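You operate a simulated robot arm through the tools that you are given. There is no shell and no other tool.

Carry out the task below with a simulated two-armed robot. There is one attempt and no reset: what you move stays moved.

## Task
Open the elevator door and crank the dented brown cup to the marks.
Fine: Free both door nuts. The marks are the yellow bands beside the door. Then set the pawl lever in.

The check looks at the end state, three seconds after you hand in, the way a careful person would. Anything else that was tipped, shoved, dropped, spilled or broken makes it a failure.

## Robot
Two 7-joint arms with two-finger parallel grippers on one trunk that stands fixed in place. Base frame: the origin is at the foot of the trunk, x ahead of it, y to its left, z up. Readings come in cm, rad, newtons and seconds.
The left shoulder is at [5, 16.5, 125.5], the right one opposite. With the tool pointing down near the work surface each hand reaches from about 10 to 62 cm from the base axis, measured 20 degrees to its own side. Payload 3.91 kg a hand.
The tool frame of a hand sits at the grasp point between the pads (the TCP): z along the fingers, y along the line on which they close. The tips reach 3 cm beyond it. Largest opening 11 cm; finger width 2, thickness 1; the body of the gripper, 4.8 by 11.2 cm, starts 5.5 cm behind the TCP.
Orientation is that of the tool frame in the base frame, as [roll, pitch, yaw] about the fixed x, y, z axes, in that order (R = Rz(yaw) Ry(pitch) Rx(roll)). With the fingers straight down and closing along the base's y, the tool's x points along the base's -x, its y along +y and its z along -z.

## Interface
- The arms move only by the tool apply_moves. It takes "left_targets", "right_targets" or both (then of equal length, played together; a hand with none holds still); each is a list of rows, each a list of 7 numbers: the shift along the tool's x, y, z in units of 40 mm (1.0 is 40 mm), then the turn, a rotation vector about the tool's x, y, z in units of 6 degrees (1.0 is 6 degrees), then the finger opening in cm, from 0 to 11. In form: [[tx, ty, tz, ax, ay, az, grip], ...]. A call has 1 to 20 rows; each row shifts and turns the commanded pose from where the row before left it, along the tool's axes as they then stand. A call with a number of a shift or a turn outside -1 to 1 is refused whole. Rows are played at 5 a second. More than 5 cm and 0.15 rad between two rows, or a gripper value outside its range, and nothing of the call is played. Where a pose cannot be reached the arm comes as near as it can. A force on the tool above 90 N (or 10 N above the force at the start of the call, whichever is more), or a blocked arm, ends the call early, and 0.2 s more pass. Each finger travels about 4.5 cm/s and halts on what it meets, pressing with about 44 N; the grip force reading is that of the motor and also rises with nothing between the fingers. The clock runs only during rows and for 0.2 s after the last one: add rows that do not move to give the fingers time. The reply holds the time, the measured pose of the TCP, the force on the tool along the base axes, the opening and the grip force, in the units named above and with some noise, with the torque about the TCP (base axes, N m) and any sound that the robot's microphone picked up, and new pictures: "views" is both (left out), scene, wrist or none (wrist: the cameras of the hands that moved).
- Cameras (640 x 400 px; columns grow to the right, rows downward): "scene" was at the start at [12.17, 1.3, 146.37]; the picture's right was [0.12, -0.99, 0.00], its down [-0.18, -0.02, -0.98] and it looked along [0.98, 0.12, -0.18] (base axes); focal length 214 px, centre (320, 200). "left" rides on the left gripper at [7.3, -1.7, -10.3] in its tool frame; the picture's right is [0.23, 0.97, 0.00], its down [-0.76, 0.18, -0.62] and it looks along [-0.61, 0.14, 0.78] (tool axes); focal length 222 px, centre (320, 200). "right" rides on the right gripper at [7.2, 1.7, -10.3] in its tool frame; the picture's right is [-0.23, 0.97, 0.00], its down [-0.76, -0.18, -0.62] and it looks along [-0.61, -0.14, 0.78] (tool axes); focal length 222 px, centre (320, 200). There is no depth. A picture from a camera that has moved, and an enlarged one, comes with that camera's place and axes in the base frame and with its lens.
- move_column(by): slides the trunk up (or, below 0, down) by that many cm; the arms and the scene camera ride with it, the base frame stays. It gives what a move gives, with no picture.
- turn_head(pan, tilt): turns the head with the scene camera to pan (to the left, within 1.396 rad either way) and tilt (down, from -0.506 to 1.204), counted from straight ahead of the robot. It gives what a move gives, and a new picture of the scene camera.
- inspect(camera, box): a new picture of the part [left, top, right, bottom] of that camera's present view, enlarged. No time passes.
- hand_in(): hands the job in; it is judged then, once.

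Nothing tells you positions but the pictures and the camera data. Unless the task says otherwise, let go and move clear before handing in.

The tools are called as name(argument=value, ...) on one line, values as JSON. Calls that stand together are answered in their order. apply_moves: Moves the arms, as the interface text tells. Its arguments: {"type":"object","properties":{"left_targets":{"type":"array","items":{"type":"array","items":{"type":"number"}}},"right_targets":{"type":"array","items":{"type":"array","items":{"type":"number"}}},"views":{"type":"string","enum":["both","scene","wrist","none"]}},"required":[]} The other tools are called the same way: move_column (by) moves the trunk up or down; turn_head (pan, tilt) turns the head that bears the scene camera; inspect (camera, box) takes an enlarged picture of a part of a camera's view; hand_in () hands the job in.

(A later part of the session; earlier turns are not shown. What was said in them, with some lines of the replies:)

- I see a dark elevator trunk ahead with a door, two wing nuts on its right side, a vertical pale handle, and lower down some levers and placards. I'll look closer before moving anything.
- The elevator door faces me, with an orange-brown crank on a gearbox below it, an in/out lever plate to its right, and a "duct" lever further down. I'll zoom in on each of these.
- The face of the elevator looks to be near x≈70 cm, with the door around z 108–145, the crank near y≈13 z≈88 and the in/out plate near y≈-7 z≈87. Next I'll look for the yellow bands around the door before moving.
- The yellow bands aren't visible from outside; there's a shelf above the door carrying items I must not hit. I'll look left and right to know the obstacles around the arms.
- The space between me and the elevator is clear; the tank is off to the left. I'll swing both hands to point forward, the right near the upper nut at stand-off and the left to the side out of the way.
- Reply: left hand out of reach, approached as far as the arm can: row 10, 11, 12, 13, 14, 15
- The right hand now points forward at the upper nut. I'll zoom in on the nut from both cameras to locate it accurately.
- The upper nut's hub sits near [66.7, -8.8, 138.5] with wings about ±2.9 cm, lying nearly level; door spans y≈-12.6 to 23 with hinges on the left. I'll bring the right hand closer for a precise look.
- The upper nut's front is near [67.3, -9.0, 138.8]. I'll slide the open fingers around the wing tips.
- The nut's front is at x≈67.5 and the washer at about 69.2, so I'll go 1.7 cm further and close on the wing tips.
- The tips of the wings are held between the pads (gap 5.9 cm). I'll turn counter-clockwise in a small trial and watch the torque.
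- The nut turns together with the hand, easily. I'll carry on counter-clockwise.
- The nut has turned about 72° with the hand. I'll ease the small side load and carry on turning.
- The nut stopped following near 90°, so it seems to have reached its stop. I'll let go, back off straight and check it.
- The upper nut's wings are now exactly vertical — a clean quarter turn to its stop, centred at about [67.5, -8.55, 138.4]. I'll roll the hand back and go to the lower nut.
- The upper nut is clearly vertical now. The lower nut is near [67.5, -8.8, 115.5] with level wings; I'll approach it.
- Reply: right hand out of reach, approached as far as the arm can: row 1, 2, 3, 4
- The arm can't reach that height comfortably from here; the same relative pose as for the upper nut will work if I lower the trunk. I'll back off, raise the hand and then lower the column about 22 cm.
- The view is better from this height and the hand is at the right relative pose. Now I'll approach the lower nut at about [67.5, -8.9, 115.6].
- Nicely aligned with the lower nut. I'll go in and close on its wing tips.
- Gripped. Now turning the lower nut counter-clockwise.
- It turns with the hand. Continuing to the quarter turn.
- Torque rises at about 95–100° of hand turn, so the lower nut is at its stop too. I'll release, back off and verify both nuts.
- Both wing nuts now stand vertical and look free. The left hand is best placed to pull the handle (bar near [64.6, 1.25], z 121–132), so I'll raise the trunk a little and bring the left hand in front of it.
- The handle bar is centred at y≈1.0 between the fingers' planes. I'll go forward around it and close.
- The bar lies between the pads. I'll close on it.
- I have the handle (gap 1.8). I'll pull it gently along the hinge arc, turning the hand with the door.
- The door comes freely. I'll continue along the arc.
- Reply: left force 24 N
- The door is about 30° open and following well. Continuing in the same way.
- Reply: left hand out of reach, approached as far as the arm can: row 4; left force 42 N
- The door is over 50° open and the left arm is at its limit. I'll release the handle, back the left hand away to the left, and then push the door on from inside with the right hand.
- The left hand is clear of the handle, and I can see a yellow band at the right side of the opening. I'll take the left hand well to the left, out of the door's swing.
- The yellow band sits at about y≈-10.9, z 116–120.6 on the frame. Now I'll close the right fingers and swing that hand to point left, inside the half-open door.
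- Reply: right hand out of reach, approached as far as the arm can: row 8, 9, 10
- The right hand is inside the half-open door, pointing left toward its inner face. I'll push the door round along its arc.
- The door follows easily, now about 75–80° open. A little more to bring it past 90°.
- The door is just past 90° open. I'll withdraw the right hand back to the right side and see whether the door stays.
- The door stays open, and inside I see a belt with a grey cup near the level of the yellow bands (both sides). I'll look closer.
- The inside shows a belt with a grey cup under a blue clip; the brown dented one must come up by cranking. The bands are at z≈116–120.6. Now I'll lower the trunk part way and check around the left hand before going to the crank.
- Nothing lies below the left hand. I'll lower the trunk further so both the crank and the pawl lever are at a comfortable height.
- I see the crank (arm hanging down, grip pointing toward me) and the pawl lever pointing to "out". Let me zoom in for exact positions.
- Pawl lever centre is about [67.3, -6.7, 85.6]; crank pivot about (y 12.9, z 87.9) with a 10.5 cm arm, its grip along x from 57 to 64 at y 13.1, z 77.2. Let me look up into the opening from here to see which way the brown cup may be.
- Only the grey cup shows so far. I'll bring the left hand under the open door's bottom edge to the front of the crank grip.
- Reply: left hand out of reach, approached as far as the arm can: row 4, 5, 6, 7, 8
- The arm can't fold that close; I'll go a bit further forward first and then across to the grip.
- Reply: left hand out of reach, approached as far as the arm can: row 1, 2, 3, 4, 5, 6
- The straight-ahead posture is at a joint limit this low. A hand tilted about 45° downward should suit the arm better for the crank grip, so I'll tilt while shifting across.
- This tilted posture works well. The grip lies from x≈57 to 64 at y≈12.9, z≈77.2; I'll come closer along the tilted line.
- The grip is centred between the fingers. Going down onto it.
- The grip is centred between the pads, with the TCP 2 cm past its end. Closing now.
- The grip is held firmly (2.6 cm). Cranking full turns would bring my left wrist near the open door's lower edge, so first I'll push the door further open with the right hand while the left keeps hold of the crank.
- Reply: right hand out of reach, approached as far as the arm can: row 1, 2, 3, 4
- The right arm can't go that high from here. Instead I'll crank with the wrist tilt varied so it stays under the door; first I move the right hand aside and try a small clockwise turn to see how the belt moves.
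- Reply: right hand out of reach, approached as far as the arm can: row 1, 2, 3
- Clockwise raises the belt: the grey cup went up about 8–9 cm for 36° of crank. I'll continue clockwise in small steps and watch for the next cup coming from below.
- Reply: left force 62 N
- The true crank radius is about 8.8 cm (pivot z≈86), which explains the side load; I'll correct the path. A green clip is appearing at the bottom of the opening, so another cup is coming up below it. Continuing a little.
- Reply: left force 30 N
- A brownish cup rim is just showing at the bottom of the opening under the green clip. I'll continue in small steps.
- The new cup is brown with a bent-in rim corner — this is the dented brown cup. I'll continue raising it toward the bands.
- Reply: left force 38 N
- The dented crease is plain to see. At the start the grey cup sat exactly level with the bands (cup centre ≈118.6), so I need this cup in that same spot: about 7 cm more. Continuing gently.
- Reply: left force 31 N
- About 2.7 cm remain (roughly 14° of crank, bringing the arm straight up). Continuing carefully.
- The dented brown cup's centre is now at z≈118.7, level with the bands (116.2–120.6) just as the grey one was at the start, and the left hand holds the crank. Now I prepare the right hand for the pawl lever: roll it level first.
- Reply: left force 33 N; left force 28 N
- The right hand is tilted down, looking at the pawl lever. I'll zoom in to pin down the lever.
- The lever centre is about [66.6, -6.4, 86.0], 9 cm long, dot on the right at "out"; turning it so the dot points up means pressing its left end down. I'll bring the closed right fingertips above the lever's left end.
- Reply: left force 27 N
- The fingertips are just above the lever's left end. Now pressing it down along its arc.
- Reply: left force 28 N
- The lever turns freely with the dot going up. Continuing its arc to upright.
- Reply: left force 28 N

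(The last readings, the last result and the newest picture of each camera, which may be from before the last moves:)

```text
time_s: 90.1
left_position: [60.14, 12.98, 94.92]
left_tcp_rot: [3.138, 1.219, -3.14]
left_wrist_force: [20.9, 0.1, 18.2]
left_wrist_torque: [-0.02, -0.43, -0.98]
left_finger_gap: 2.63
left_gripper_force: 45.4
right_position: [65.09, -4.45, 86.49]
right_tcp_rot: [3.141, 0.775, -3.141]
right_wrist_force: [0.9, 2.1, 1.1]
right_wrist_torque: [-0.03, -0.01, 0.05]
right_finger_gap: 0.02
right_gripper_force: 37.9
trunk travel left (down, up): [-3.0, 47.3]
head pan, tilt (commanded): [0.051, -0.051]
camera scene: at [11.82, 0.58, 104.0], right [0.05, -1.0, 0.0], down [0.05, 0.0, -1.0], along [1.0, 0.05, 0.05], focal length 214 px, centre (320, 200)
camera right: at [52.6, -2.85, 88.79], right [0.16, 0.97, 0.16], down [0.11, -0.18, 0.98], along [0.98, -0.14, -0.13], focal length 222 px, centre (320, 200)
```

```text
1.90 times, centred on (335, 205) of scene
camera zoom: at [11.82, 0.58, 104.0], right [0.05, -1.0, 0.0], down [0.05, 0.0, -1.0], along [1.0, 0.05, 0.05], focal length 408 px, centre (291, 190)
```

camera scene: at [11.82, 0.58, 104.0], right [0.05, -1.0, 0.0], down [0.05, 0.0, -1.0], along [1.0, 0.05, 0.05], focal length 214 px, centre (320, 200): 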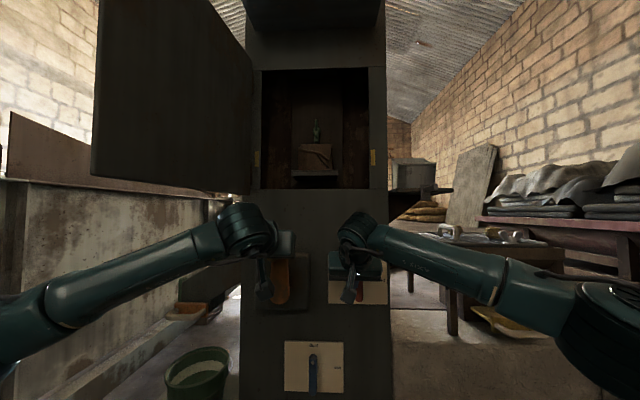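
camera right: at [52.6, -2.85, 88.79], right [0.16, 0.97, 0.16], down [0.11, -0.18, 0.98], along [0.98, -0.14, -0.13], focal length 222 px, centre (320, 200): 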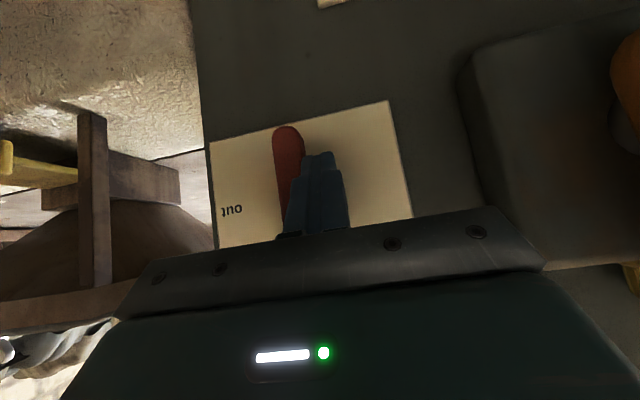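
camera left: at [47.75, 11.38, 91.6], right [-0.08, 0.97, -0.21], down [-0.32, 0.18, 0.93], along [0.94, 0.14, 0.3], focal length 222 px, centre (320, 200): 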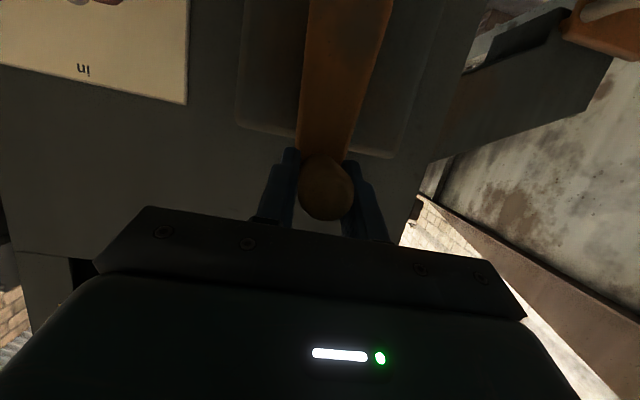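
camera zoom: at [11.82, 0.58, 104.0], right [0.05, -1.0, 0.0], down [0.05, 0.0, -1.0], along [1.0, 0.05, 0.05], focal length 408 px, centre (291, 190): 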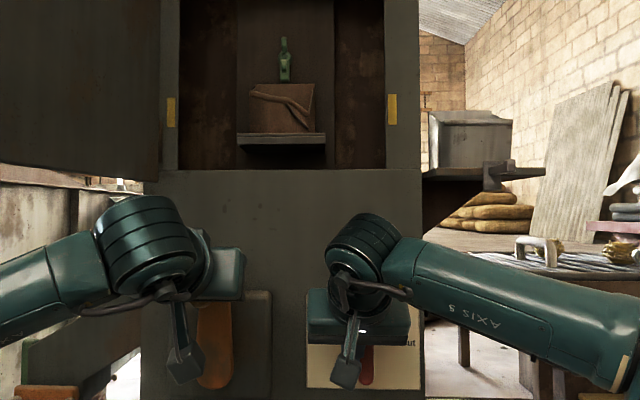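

The lever is about upright. A slight extra nudge to make sure it reaches its "in" stop.

apply_moves(right_targets=[[0.01, -0.08, 0.01, 0, 0, 0, 0], [0, -0.06, 0, 0, 0, 0, 0]], views="wrist")

inspect(camera="right", box=[200, 80, 440, 250])

```text
time_s: 90.7
left_position: [59.99, 12.86, 94.94]
left_tcp_rot: [-3.136, 1.22, -3.137]
left_wrist_force: [16.2, -8.4, 18.9]
left_wrist_torque: [-0.15, -0.08, 1.19]
left_finger_gap: 2.68
left_gripper_force: 45.2
right_position: [65.03, -4.56, 86.35]
right_tcp_rot: [3.135, 0.779, -3.134]
right_wrist_force: [16.8, 26.0, 3.7]
right_wrist_torque: [0.11, -0.25, 0.42]
right_finger_gap: 0.01
right_gripper_force: 37.7
trunk travel left (down, up): [-3.0, 47.3]
head pan, tilt (commanded): [0.051, -0.051]
camera right: at [52.54, -3.03, 88.74], right [0.15, 0.97, 0.16], down [0.11, -0.18, 0.98], along [0.98, -0.13, -0.13], focal length 222 px, centre (320, 200)
```

right: 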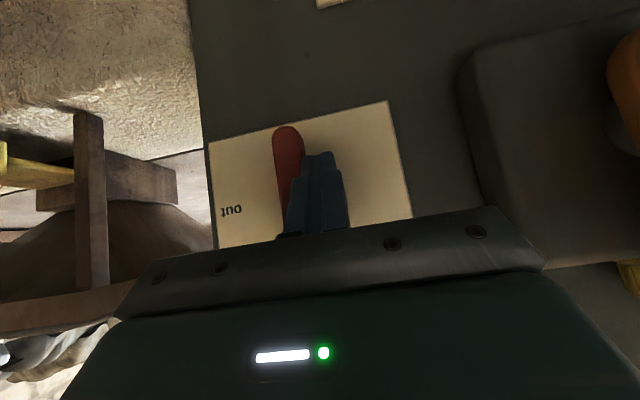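

```text
2.35 times, centred on (320, 165) of right
camera zoom: at [52.54, -3.03, 88.74], right [0.15, 0.97, 0.16], down [0.11, -0.18, 0.98], along [0.98, -0.13, -0.13], focal length 523 px, centre (320, 282)
```

zoom: 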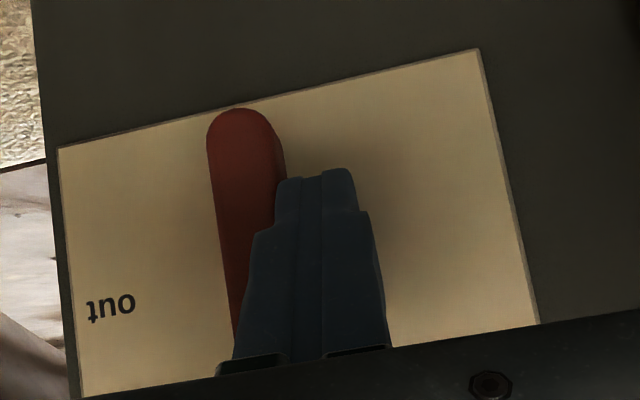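

The lever met its stop (26 N resisting), so it's fully "in". I'll ease off and withdraw the right hand, then check the lever and cup.

apply_moves(right_targets=[[0, 0.15, 0, 0, 0, 0, 0], [0, 0.05, -0.5, 0, 0, 0, 0], [0, 0, -0.8, 0, 0, 0, 0], [0, -0.2, -0.8, 0, 0, 0, 0], [0, -0.6, -0.7, 0, 0, 0, 0], [0, -0.9, -0.3, 0, 0, 0, 0], [0, -0.9, 0, 0, 0, 0, 0]], views="both")

inspect(camera="scene", box=[320, 240, 400, 315])

inspect(camera="scene", box=[250, 110, 390, 200])

```text
time_s: 92.3
left_position: [60.09, 13.03, 94.89]
left_tcp_rot: [3.139, 1.217, 3.14]
left_wrist_force: [15.9, 1.1, 15.8]
left_wrist_torque: [0.16, -0.34, -0.91]
left_finger_gap: 2.67
left_gripper_force: 44.8
right_position: [56.41, -14.86, 95.18]
right_tcp_rot: [3.14, 0.773, -3.14]
right_wrist_force: [0.5, 0.5, 0.5]
right_wrist_torque: [0.03, 0.01, 0.01]
right_finger_gap: 0.0
right_gripper_force: 37.7
trunk travel left (down, up): [-3.0, 47.3]
head pan, tilt (commanded): [0.051, -0.051]
camera scene: at [11.8, 0.58, 104.0], right [0.05, -1.0, 0.0], down [0.05, 0.0, -1.0], along [1.0, 0.05, 0.05], focal length 214 px, centre (320, 200)
camera right: at [44.03, -13.2, 97.64], right [0.16, 0.97, 0.16], down [0.11, -0.18, 0.98], along [0.98, -0.14, -0.14], focal length 222 px, centre (320, 200)
```

scene: 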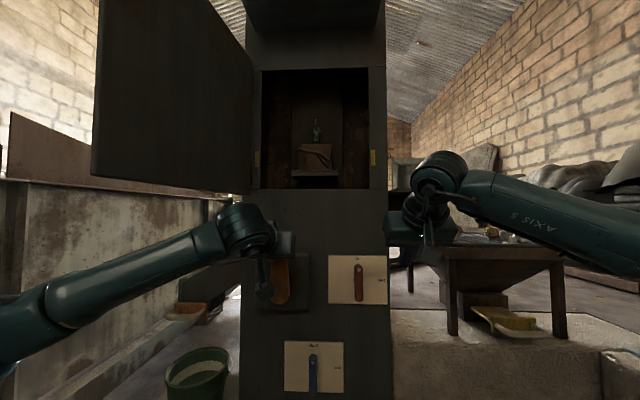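
right: 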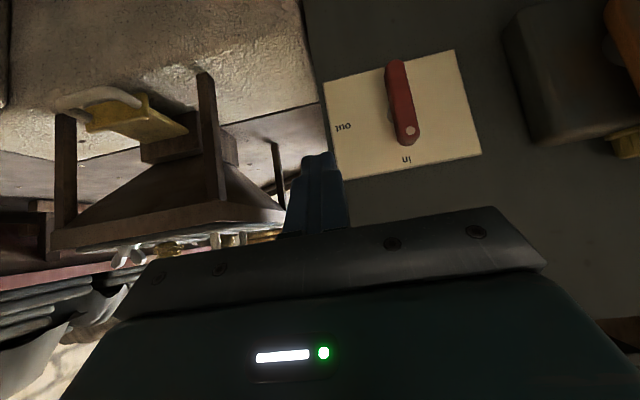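

```text
5.33 times, centred on (360, 278) of scene
camera zoom: at [11.8, 0.58, 104.0], right [0.05, -1.0, 0.0], down [0.05, 0.0, -1.0], along [1.0, 0.05, 0.05], focal length 1144 px, centre (107, -213)
```

zoom: 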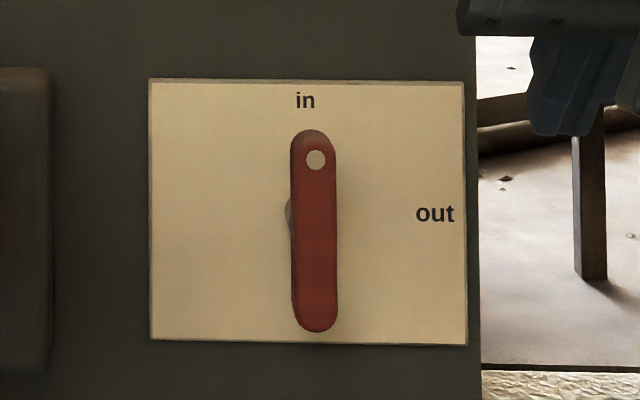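

```text
4.44 times, centred on (320, 155) of scene
camera zoom: at [11.8, 0.58, 104.0], right [0.05, -1.0, 0.0], down [0.05, 0.0, -1.0], along [1.0, 0.05, 0.05], focal length 953 px, centre (320, 400)
```

zoom: 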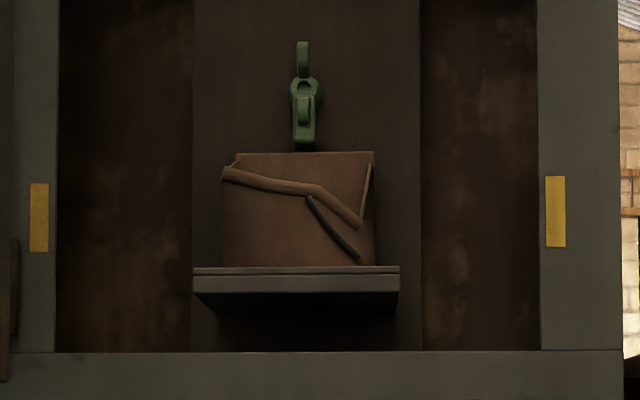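

The pawl lever now points to "in" and the dented cup is still level with the bands. I'll release the crank gently and slide the left hand straight back off the grip.

apply_moves(left_targets=[[-0.1, 0, 0.05, 0, 0, 0, 1], [0, 0, 0, 0, 0, 0, 3], [0, 0, 0, 0, 0, 0, 4.5], [0, 0, 0, 0, 0, 0, 6], [0, 0, 0, 0, 0, 0, 6], [0, 0, 0, 0, 0, 0, 6]], views="both")

inspect(camera="scene", box=[250, 110, 390, 200])

inspect(camera="left", box=[200, 80, 440, 250])

```text
time_s: 93.7
left_position: [60.31, 12.94, 95.1]
left_tcp_rot: [3.139, 1.215, 3.141]
left_wrist_force: [0.5, 0.3, -0.1]
left_wrist_torque: [0.01, -0.01, 0.0]
left_finger_gap: 6.01
left_gripper_force: 0.1
right_position: [56.43, -14.89, 95.29]
right_tcp_rot: [3.14, 0.773, 3.141]
right_wrist_force: [-0.5, 0.0, -0.2]
right_wrist_torque: [0.01, 0.0, 0.01]
right_finger_gap: 0.0
right_gripper_force: 37.5
trunk travel left (down, up): [-3.0, 47.3]
head pan, tilt (commanded): [0.051, -0.051]
camera scene: at [11.79, 0.59, 103.99], right [0.05, -1.0, 0.0], down [0.05, 0.0, -1.0], along [1.0, 0.05, 0.05], focal length 214 px, centre (320, 200)
camera left: at [48.0, 11.28, 91.82], right [-0.08, 0.97, -0.21], down [-0.32, 0.18, 0.93], along [0.94, 0.14, 0.3], focal length 222 px, centre (320, 200)
```

scene: 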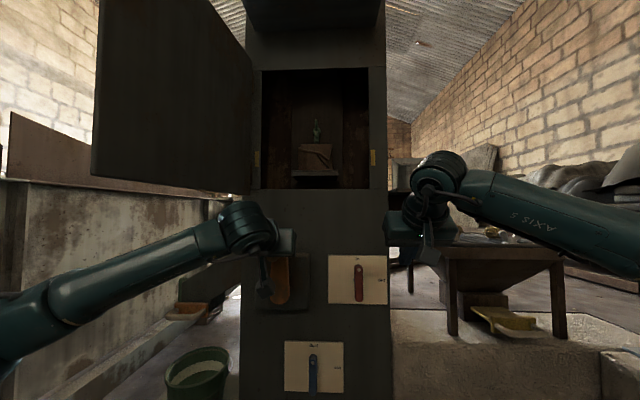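
left: 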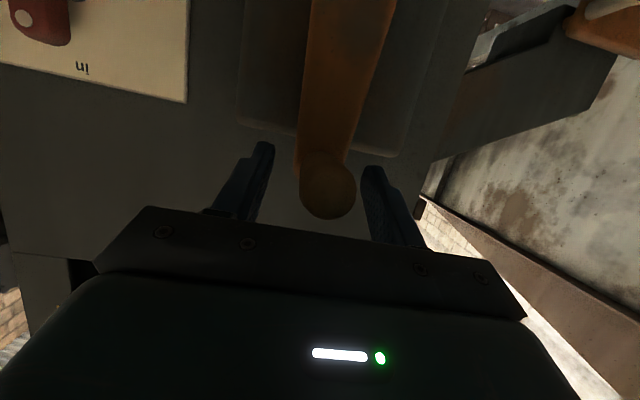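

```text
4.44 times, centred on (320, 155) of scene
camera zoom: at [11.79, 0.59, 103.99], right [0.05, -1.0, 0.0], down [0.05, 0.0, -1.0], along [1.0, 0.05, 0.05], focal length 953 px, centre (320, 400)
```

zoom: 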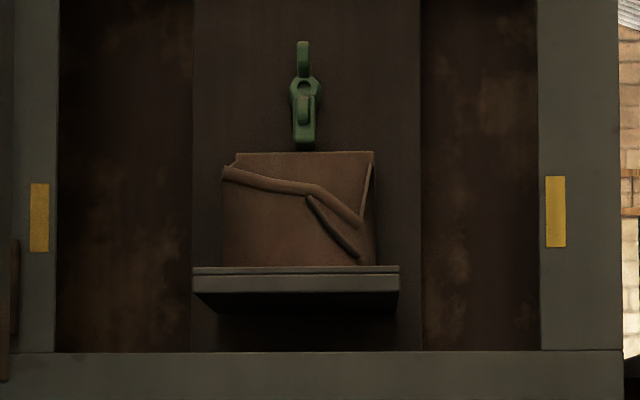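

```text
2.35 times, centred on (320, 165) of left
camera zoom: at [48.0, 11.28, 91.82], right [-0.08, 0.97, -0.21], down [-0.32, 0.18, 0.93], along [0.94, 0.14, 0.3], focal length 523 px, centre (320, 282)
```

zoom: 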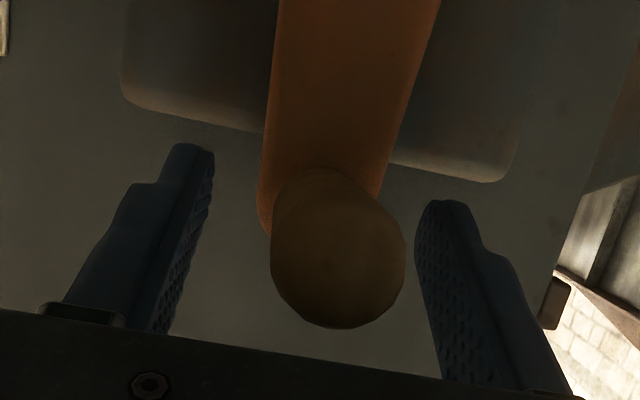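

The crank and cup held still on release. Now sliding the left hand straight back.

apply_moves(left_targets=[[0.261, 0, -0.703, 0, 0, 0, 6], [0.261, 0, -0.703, 0, 0, 0, 6], [0.261, 0, -0.703, 0, 0, 0, 6]], views="both")

inspect(camera="scene", box=[250, 110, 390, 200])

```text
time_s: 94.5
left_position: [51.43, 13.15, 95.26]
left_tcp_rot: [3.141, 1.213, -3.139]
left_wrist_force: [-0.6, -0.5, 0.3]
left_wrist_torque: [0.0, -0.02, -0.01]
left_finger_gap: 5.99
left_gripper_force: 0.0
right_position: [56.54, -14.93, 95.28]
right_tcp_rot: [3.139, 0.775, 3.14]
right_wrist_force: [-0.1, 0.1, 0.4]
right_wrist_torque: [-0.01, -0.01, 0.01]
right_finger_gap: 0.0
right_gripper_force: 38.2
trunk travel left (down, up): [-3.0, 47.3]
head pan, tilt (commanded): [0.051, -0.051]
camera scene: at [11.8, 0.59, 103.99], right [0.05, -1.0, 0.0], down [0.05, 0.0, -1.0], along [1.0, 0.05, 0.05], focal length 214 px, centre (320, 200)
camera left: at [39.06, 11.43, 91.82], right [-0.08, 0.97, -0.21], down [-0.32, 0.18, 0.93], along [0.94, 0.14, 0.3], focal length 222 px, centre (320, 200)
```

scene: 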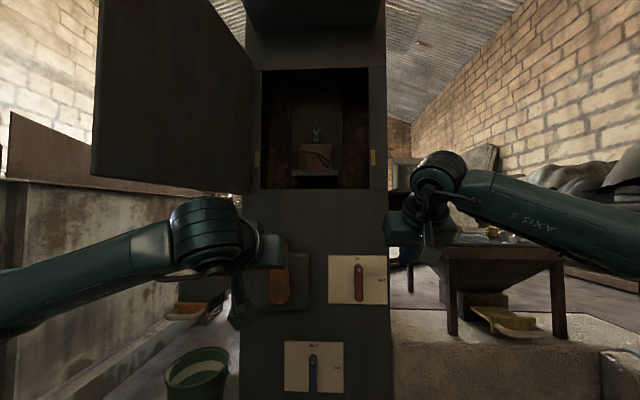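
left: 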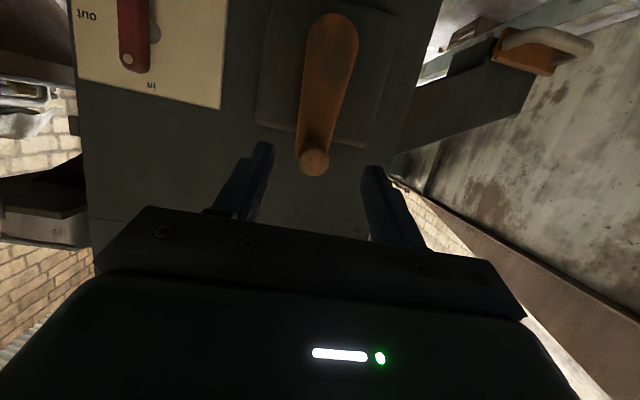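

```text
4.44 times, centred on (320, 155) of scene
camera zoom: at [11.8, 0.59, 103.99], right [0.05, -1.0, 0.0], down [0.05, 0.0, -1.0], along [1.0, 0.05, 0.05], focal length 953 px, centre (320, 400)
```

zoom: 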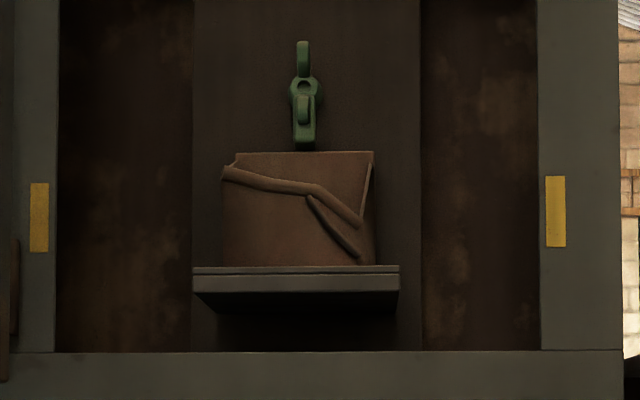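

The cup sits where it should with the hand clear. I'll withdraw the right hand a bit more and take a last look around before handing in.

apply_moves(right_targets=[[0, -0.3, -0.6, 0, 0, 0, 3], [0, -0.3, -0.6, 0, 0, 0, 3], [0, -0.3, -0.5, 0, 0, 0, 3]], views="none")

turn_head(pan=0.05, tilt=0.2)

turn_head(pan=0.05, tilt=-0.3)

inspect(camera="scene", box=[230, 110, 420, 300])

```text
time_s: 95.3
left_position: [51.32, 13.08, 95.19]
left_tcp_rot: [3.141, 1.214, -3.142]
left_wrist_force: [0.4, -0.7, -0.4]
left_wrist_torque: [-0.01, -0.02, -0.02]
left_finger_gap: 6.03
left_gripper_force: 0.1
right_position: [51.72, -18.46, 100.01]
right_tcp_rot: [3.14, 0.774, 3.141]
right_wrist_force: [1.0, 1.1, 0.2]
right_wrist_torque: [0.03, 0.0, 0.01]
right_finger_gap: 2.99
right_gripper_force: 0.1
trunk travel left (down, up): [-3.0, 47.3]
head pan, tilt (commanded): [0.051, -0.051]
```

```text
time_s: 96.0
left_position: [51.42, 13.05, 95.12]
left_tcp_rot: [3.14, 1.215, 3.142]
left_wrist_force: [0.1, -0.2, 0.4]
left_wrist_torque: [0.01, -0.02, 0.0]
left_finger_gap: 6.01
left_gripper_force: 0.1
right_position: [51.78, -18.41, 100.13]
right_tcp_rot: [3.139, 0.774, -3.14]
right_wrist_force: [1.2, -0.2, 0.1]
right_wrist_torque: [-0.01, 0.04, 0.05]
right_finger_gap: 3.02
right_gripper_force: 0.1
trunk travel left (down, up): [-3.0, 47.3]
head pan, tilt (commanded): [0.051, 0.201]
camera scene: at [12.25, 0.62, 101.7], right [0.05, -1.0, 0.0], down [-0.2, -0.01, -0.98], along [0.98, 0.05, -0.2], focal length 214 px, centre (320, 200)
```

scene: 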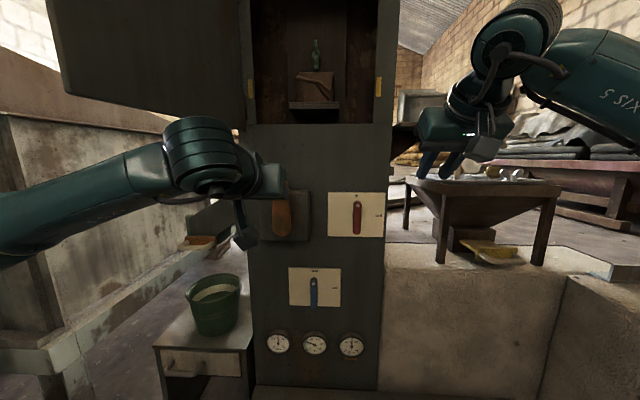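

```text
time_s: 97.0
left_position: [51.48, 13.05, 95.01]
left_tcp_rot: [3.139, 1.215, -3.14]
left_wrist_force: [-0.8, -0.2, 0.9]
left_wrist_torque: [-0.03, -0.03, -0.03]
left_finger_gap: 6.0
left_gripper_force: 0.0
right_position: [51.77, -18.43, 100.03]
right_tcp_rot: [3.141, 0.775, -3.141]
right_wrist_force: [-0.4, -0.1, -0.7]
right_wrist_torque: [0.02, -0.01, 0.02]
right_finger_gap: 3.01
right_gripper_force: 0.2
trunk travel left (down, up): [-3.0, 47.3]
head pan, tilt (commanded): [0.051, -0.3]
camera scene: at [10.79, 0.54, 106.08], right [0.05, -1.0, 0.0], down [0.29, 0.01, -0.96], along [0.95, 0.05, 0.29], focal length 214 px, centre (320, 200)
```

scene: 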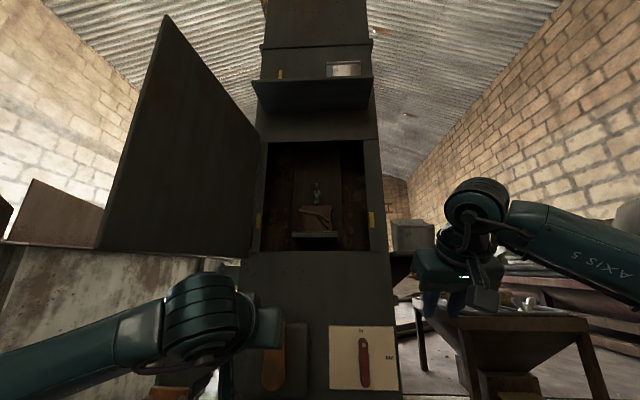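

```text
2.11 times, centred on (325, 205) of scene
camera zoom: at [10.79, 0.54, 106.08], right [0.05, -1.0, 0.0], down [0.29, 0.01, -0.96], along [0.95, 0.05, 0.29], focal length 452 px, centre (310, 190)
```

zoom: 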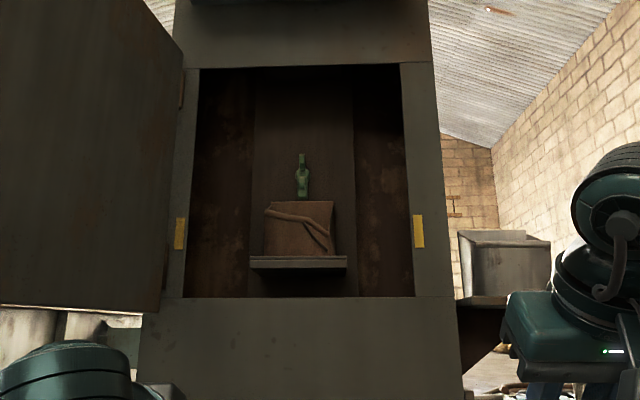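

Seen from the same camera pose as before, the dented brown cup now sits where the grey one did, level with both yellow bands. The door is open with both nuts turned, the pawl lever points to "in", both hands are clear, and nothing else looks disturbed. Handing in.

hand_in()

```text
The job is handed in.
```

I opened the elevator door, cranked the dented brown cup up to the yellow bands and set the pawl lever to "in". The job is handed in, and I haven't seen the result of the check.

- **Door nuts:** I turned both a quarter turn counter-clockwise to their stops, and the door then swung freely. It stands just past 90° open.
- **Cup:** By my camera estimate, the front of the dented cup spans about z 115.6 to 121.9 cm. The bands run from about 116.2 to 120.6 cm, so the centres agree within about 0.3 cm. It sits where the grey cup was before I cranked.
- **Pawl lever:** I set it while the left hand still held the crank. It met its stop with the dot pointing to "in". The cup did not move when I let go of the crank.
- **Surroundings:** Both hands are clear. Nothing else looked disturbed in the last pictures, including the items on the shelf and the bucket.
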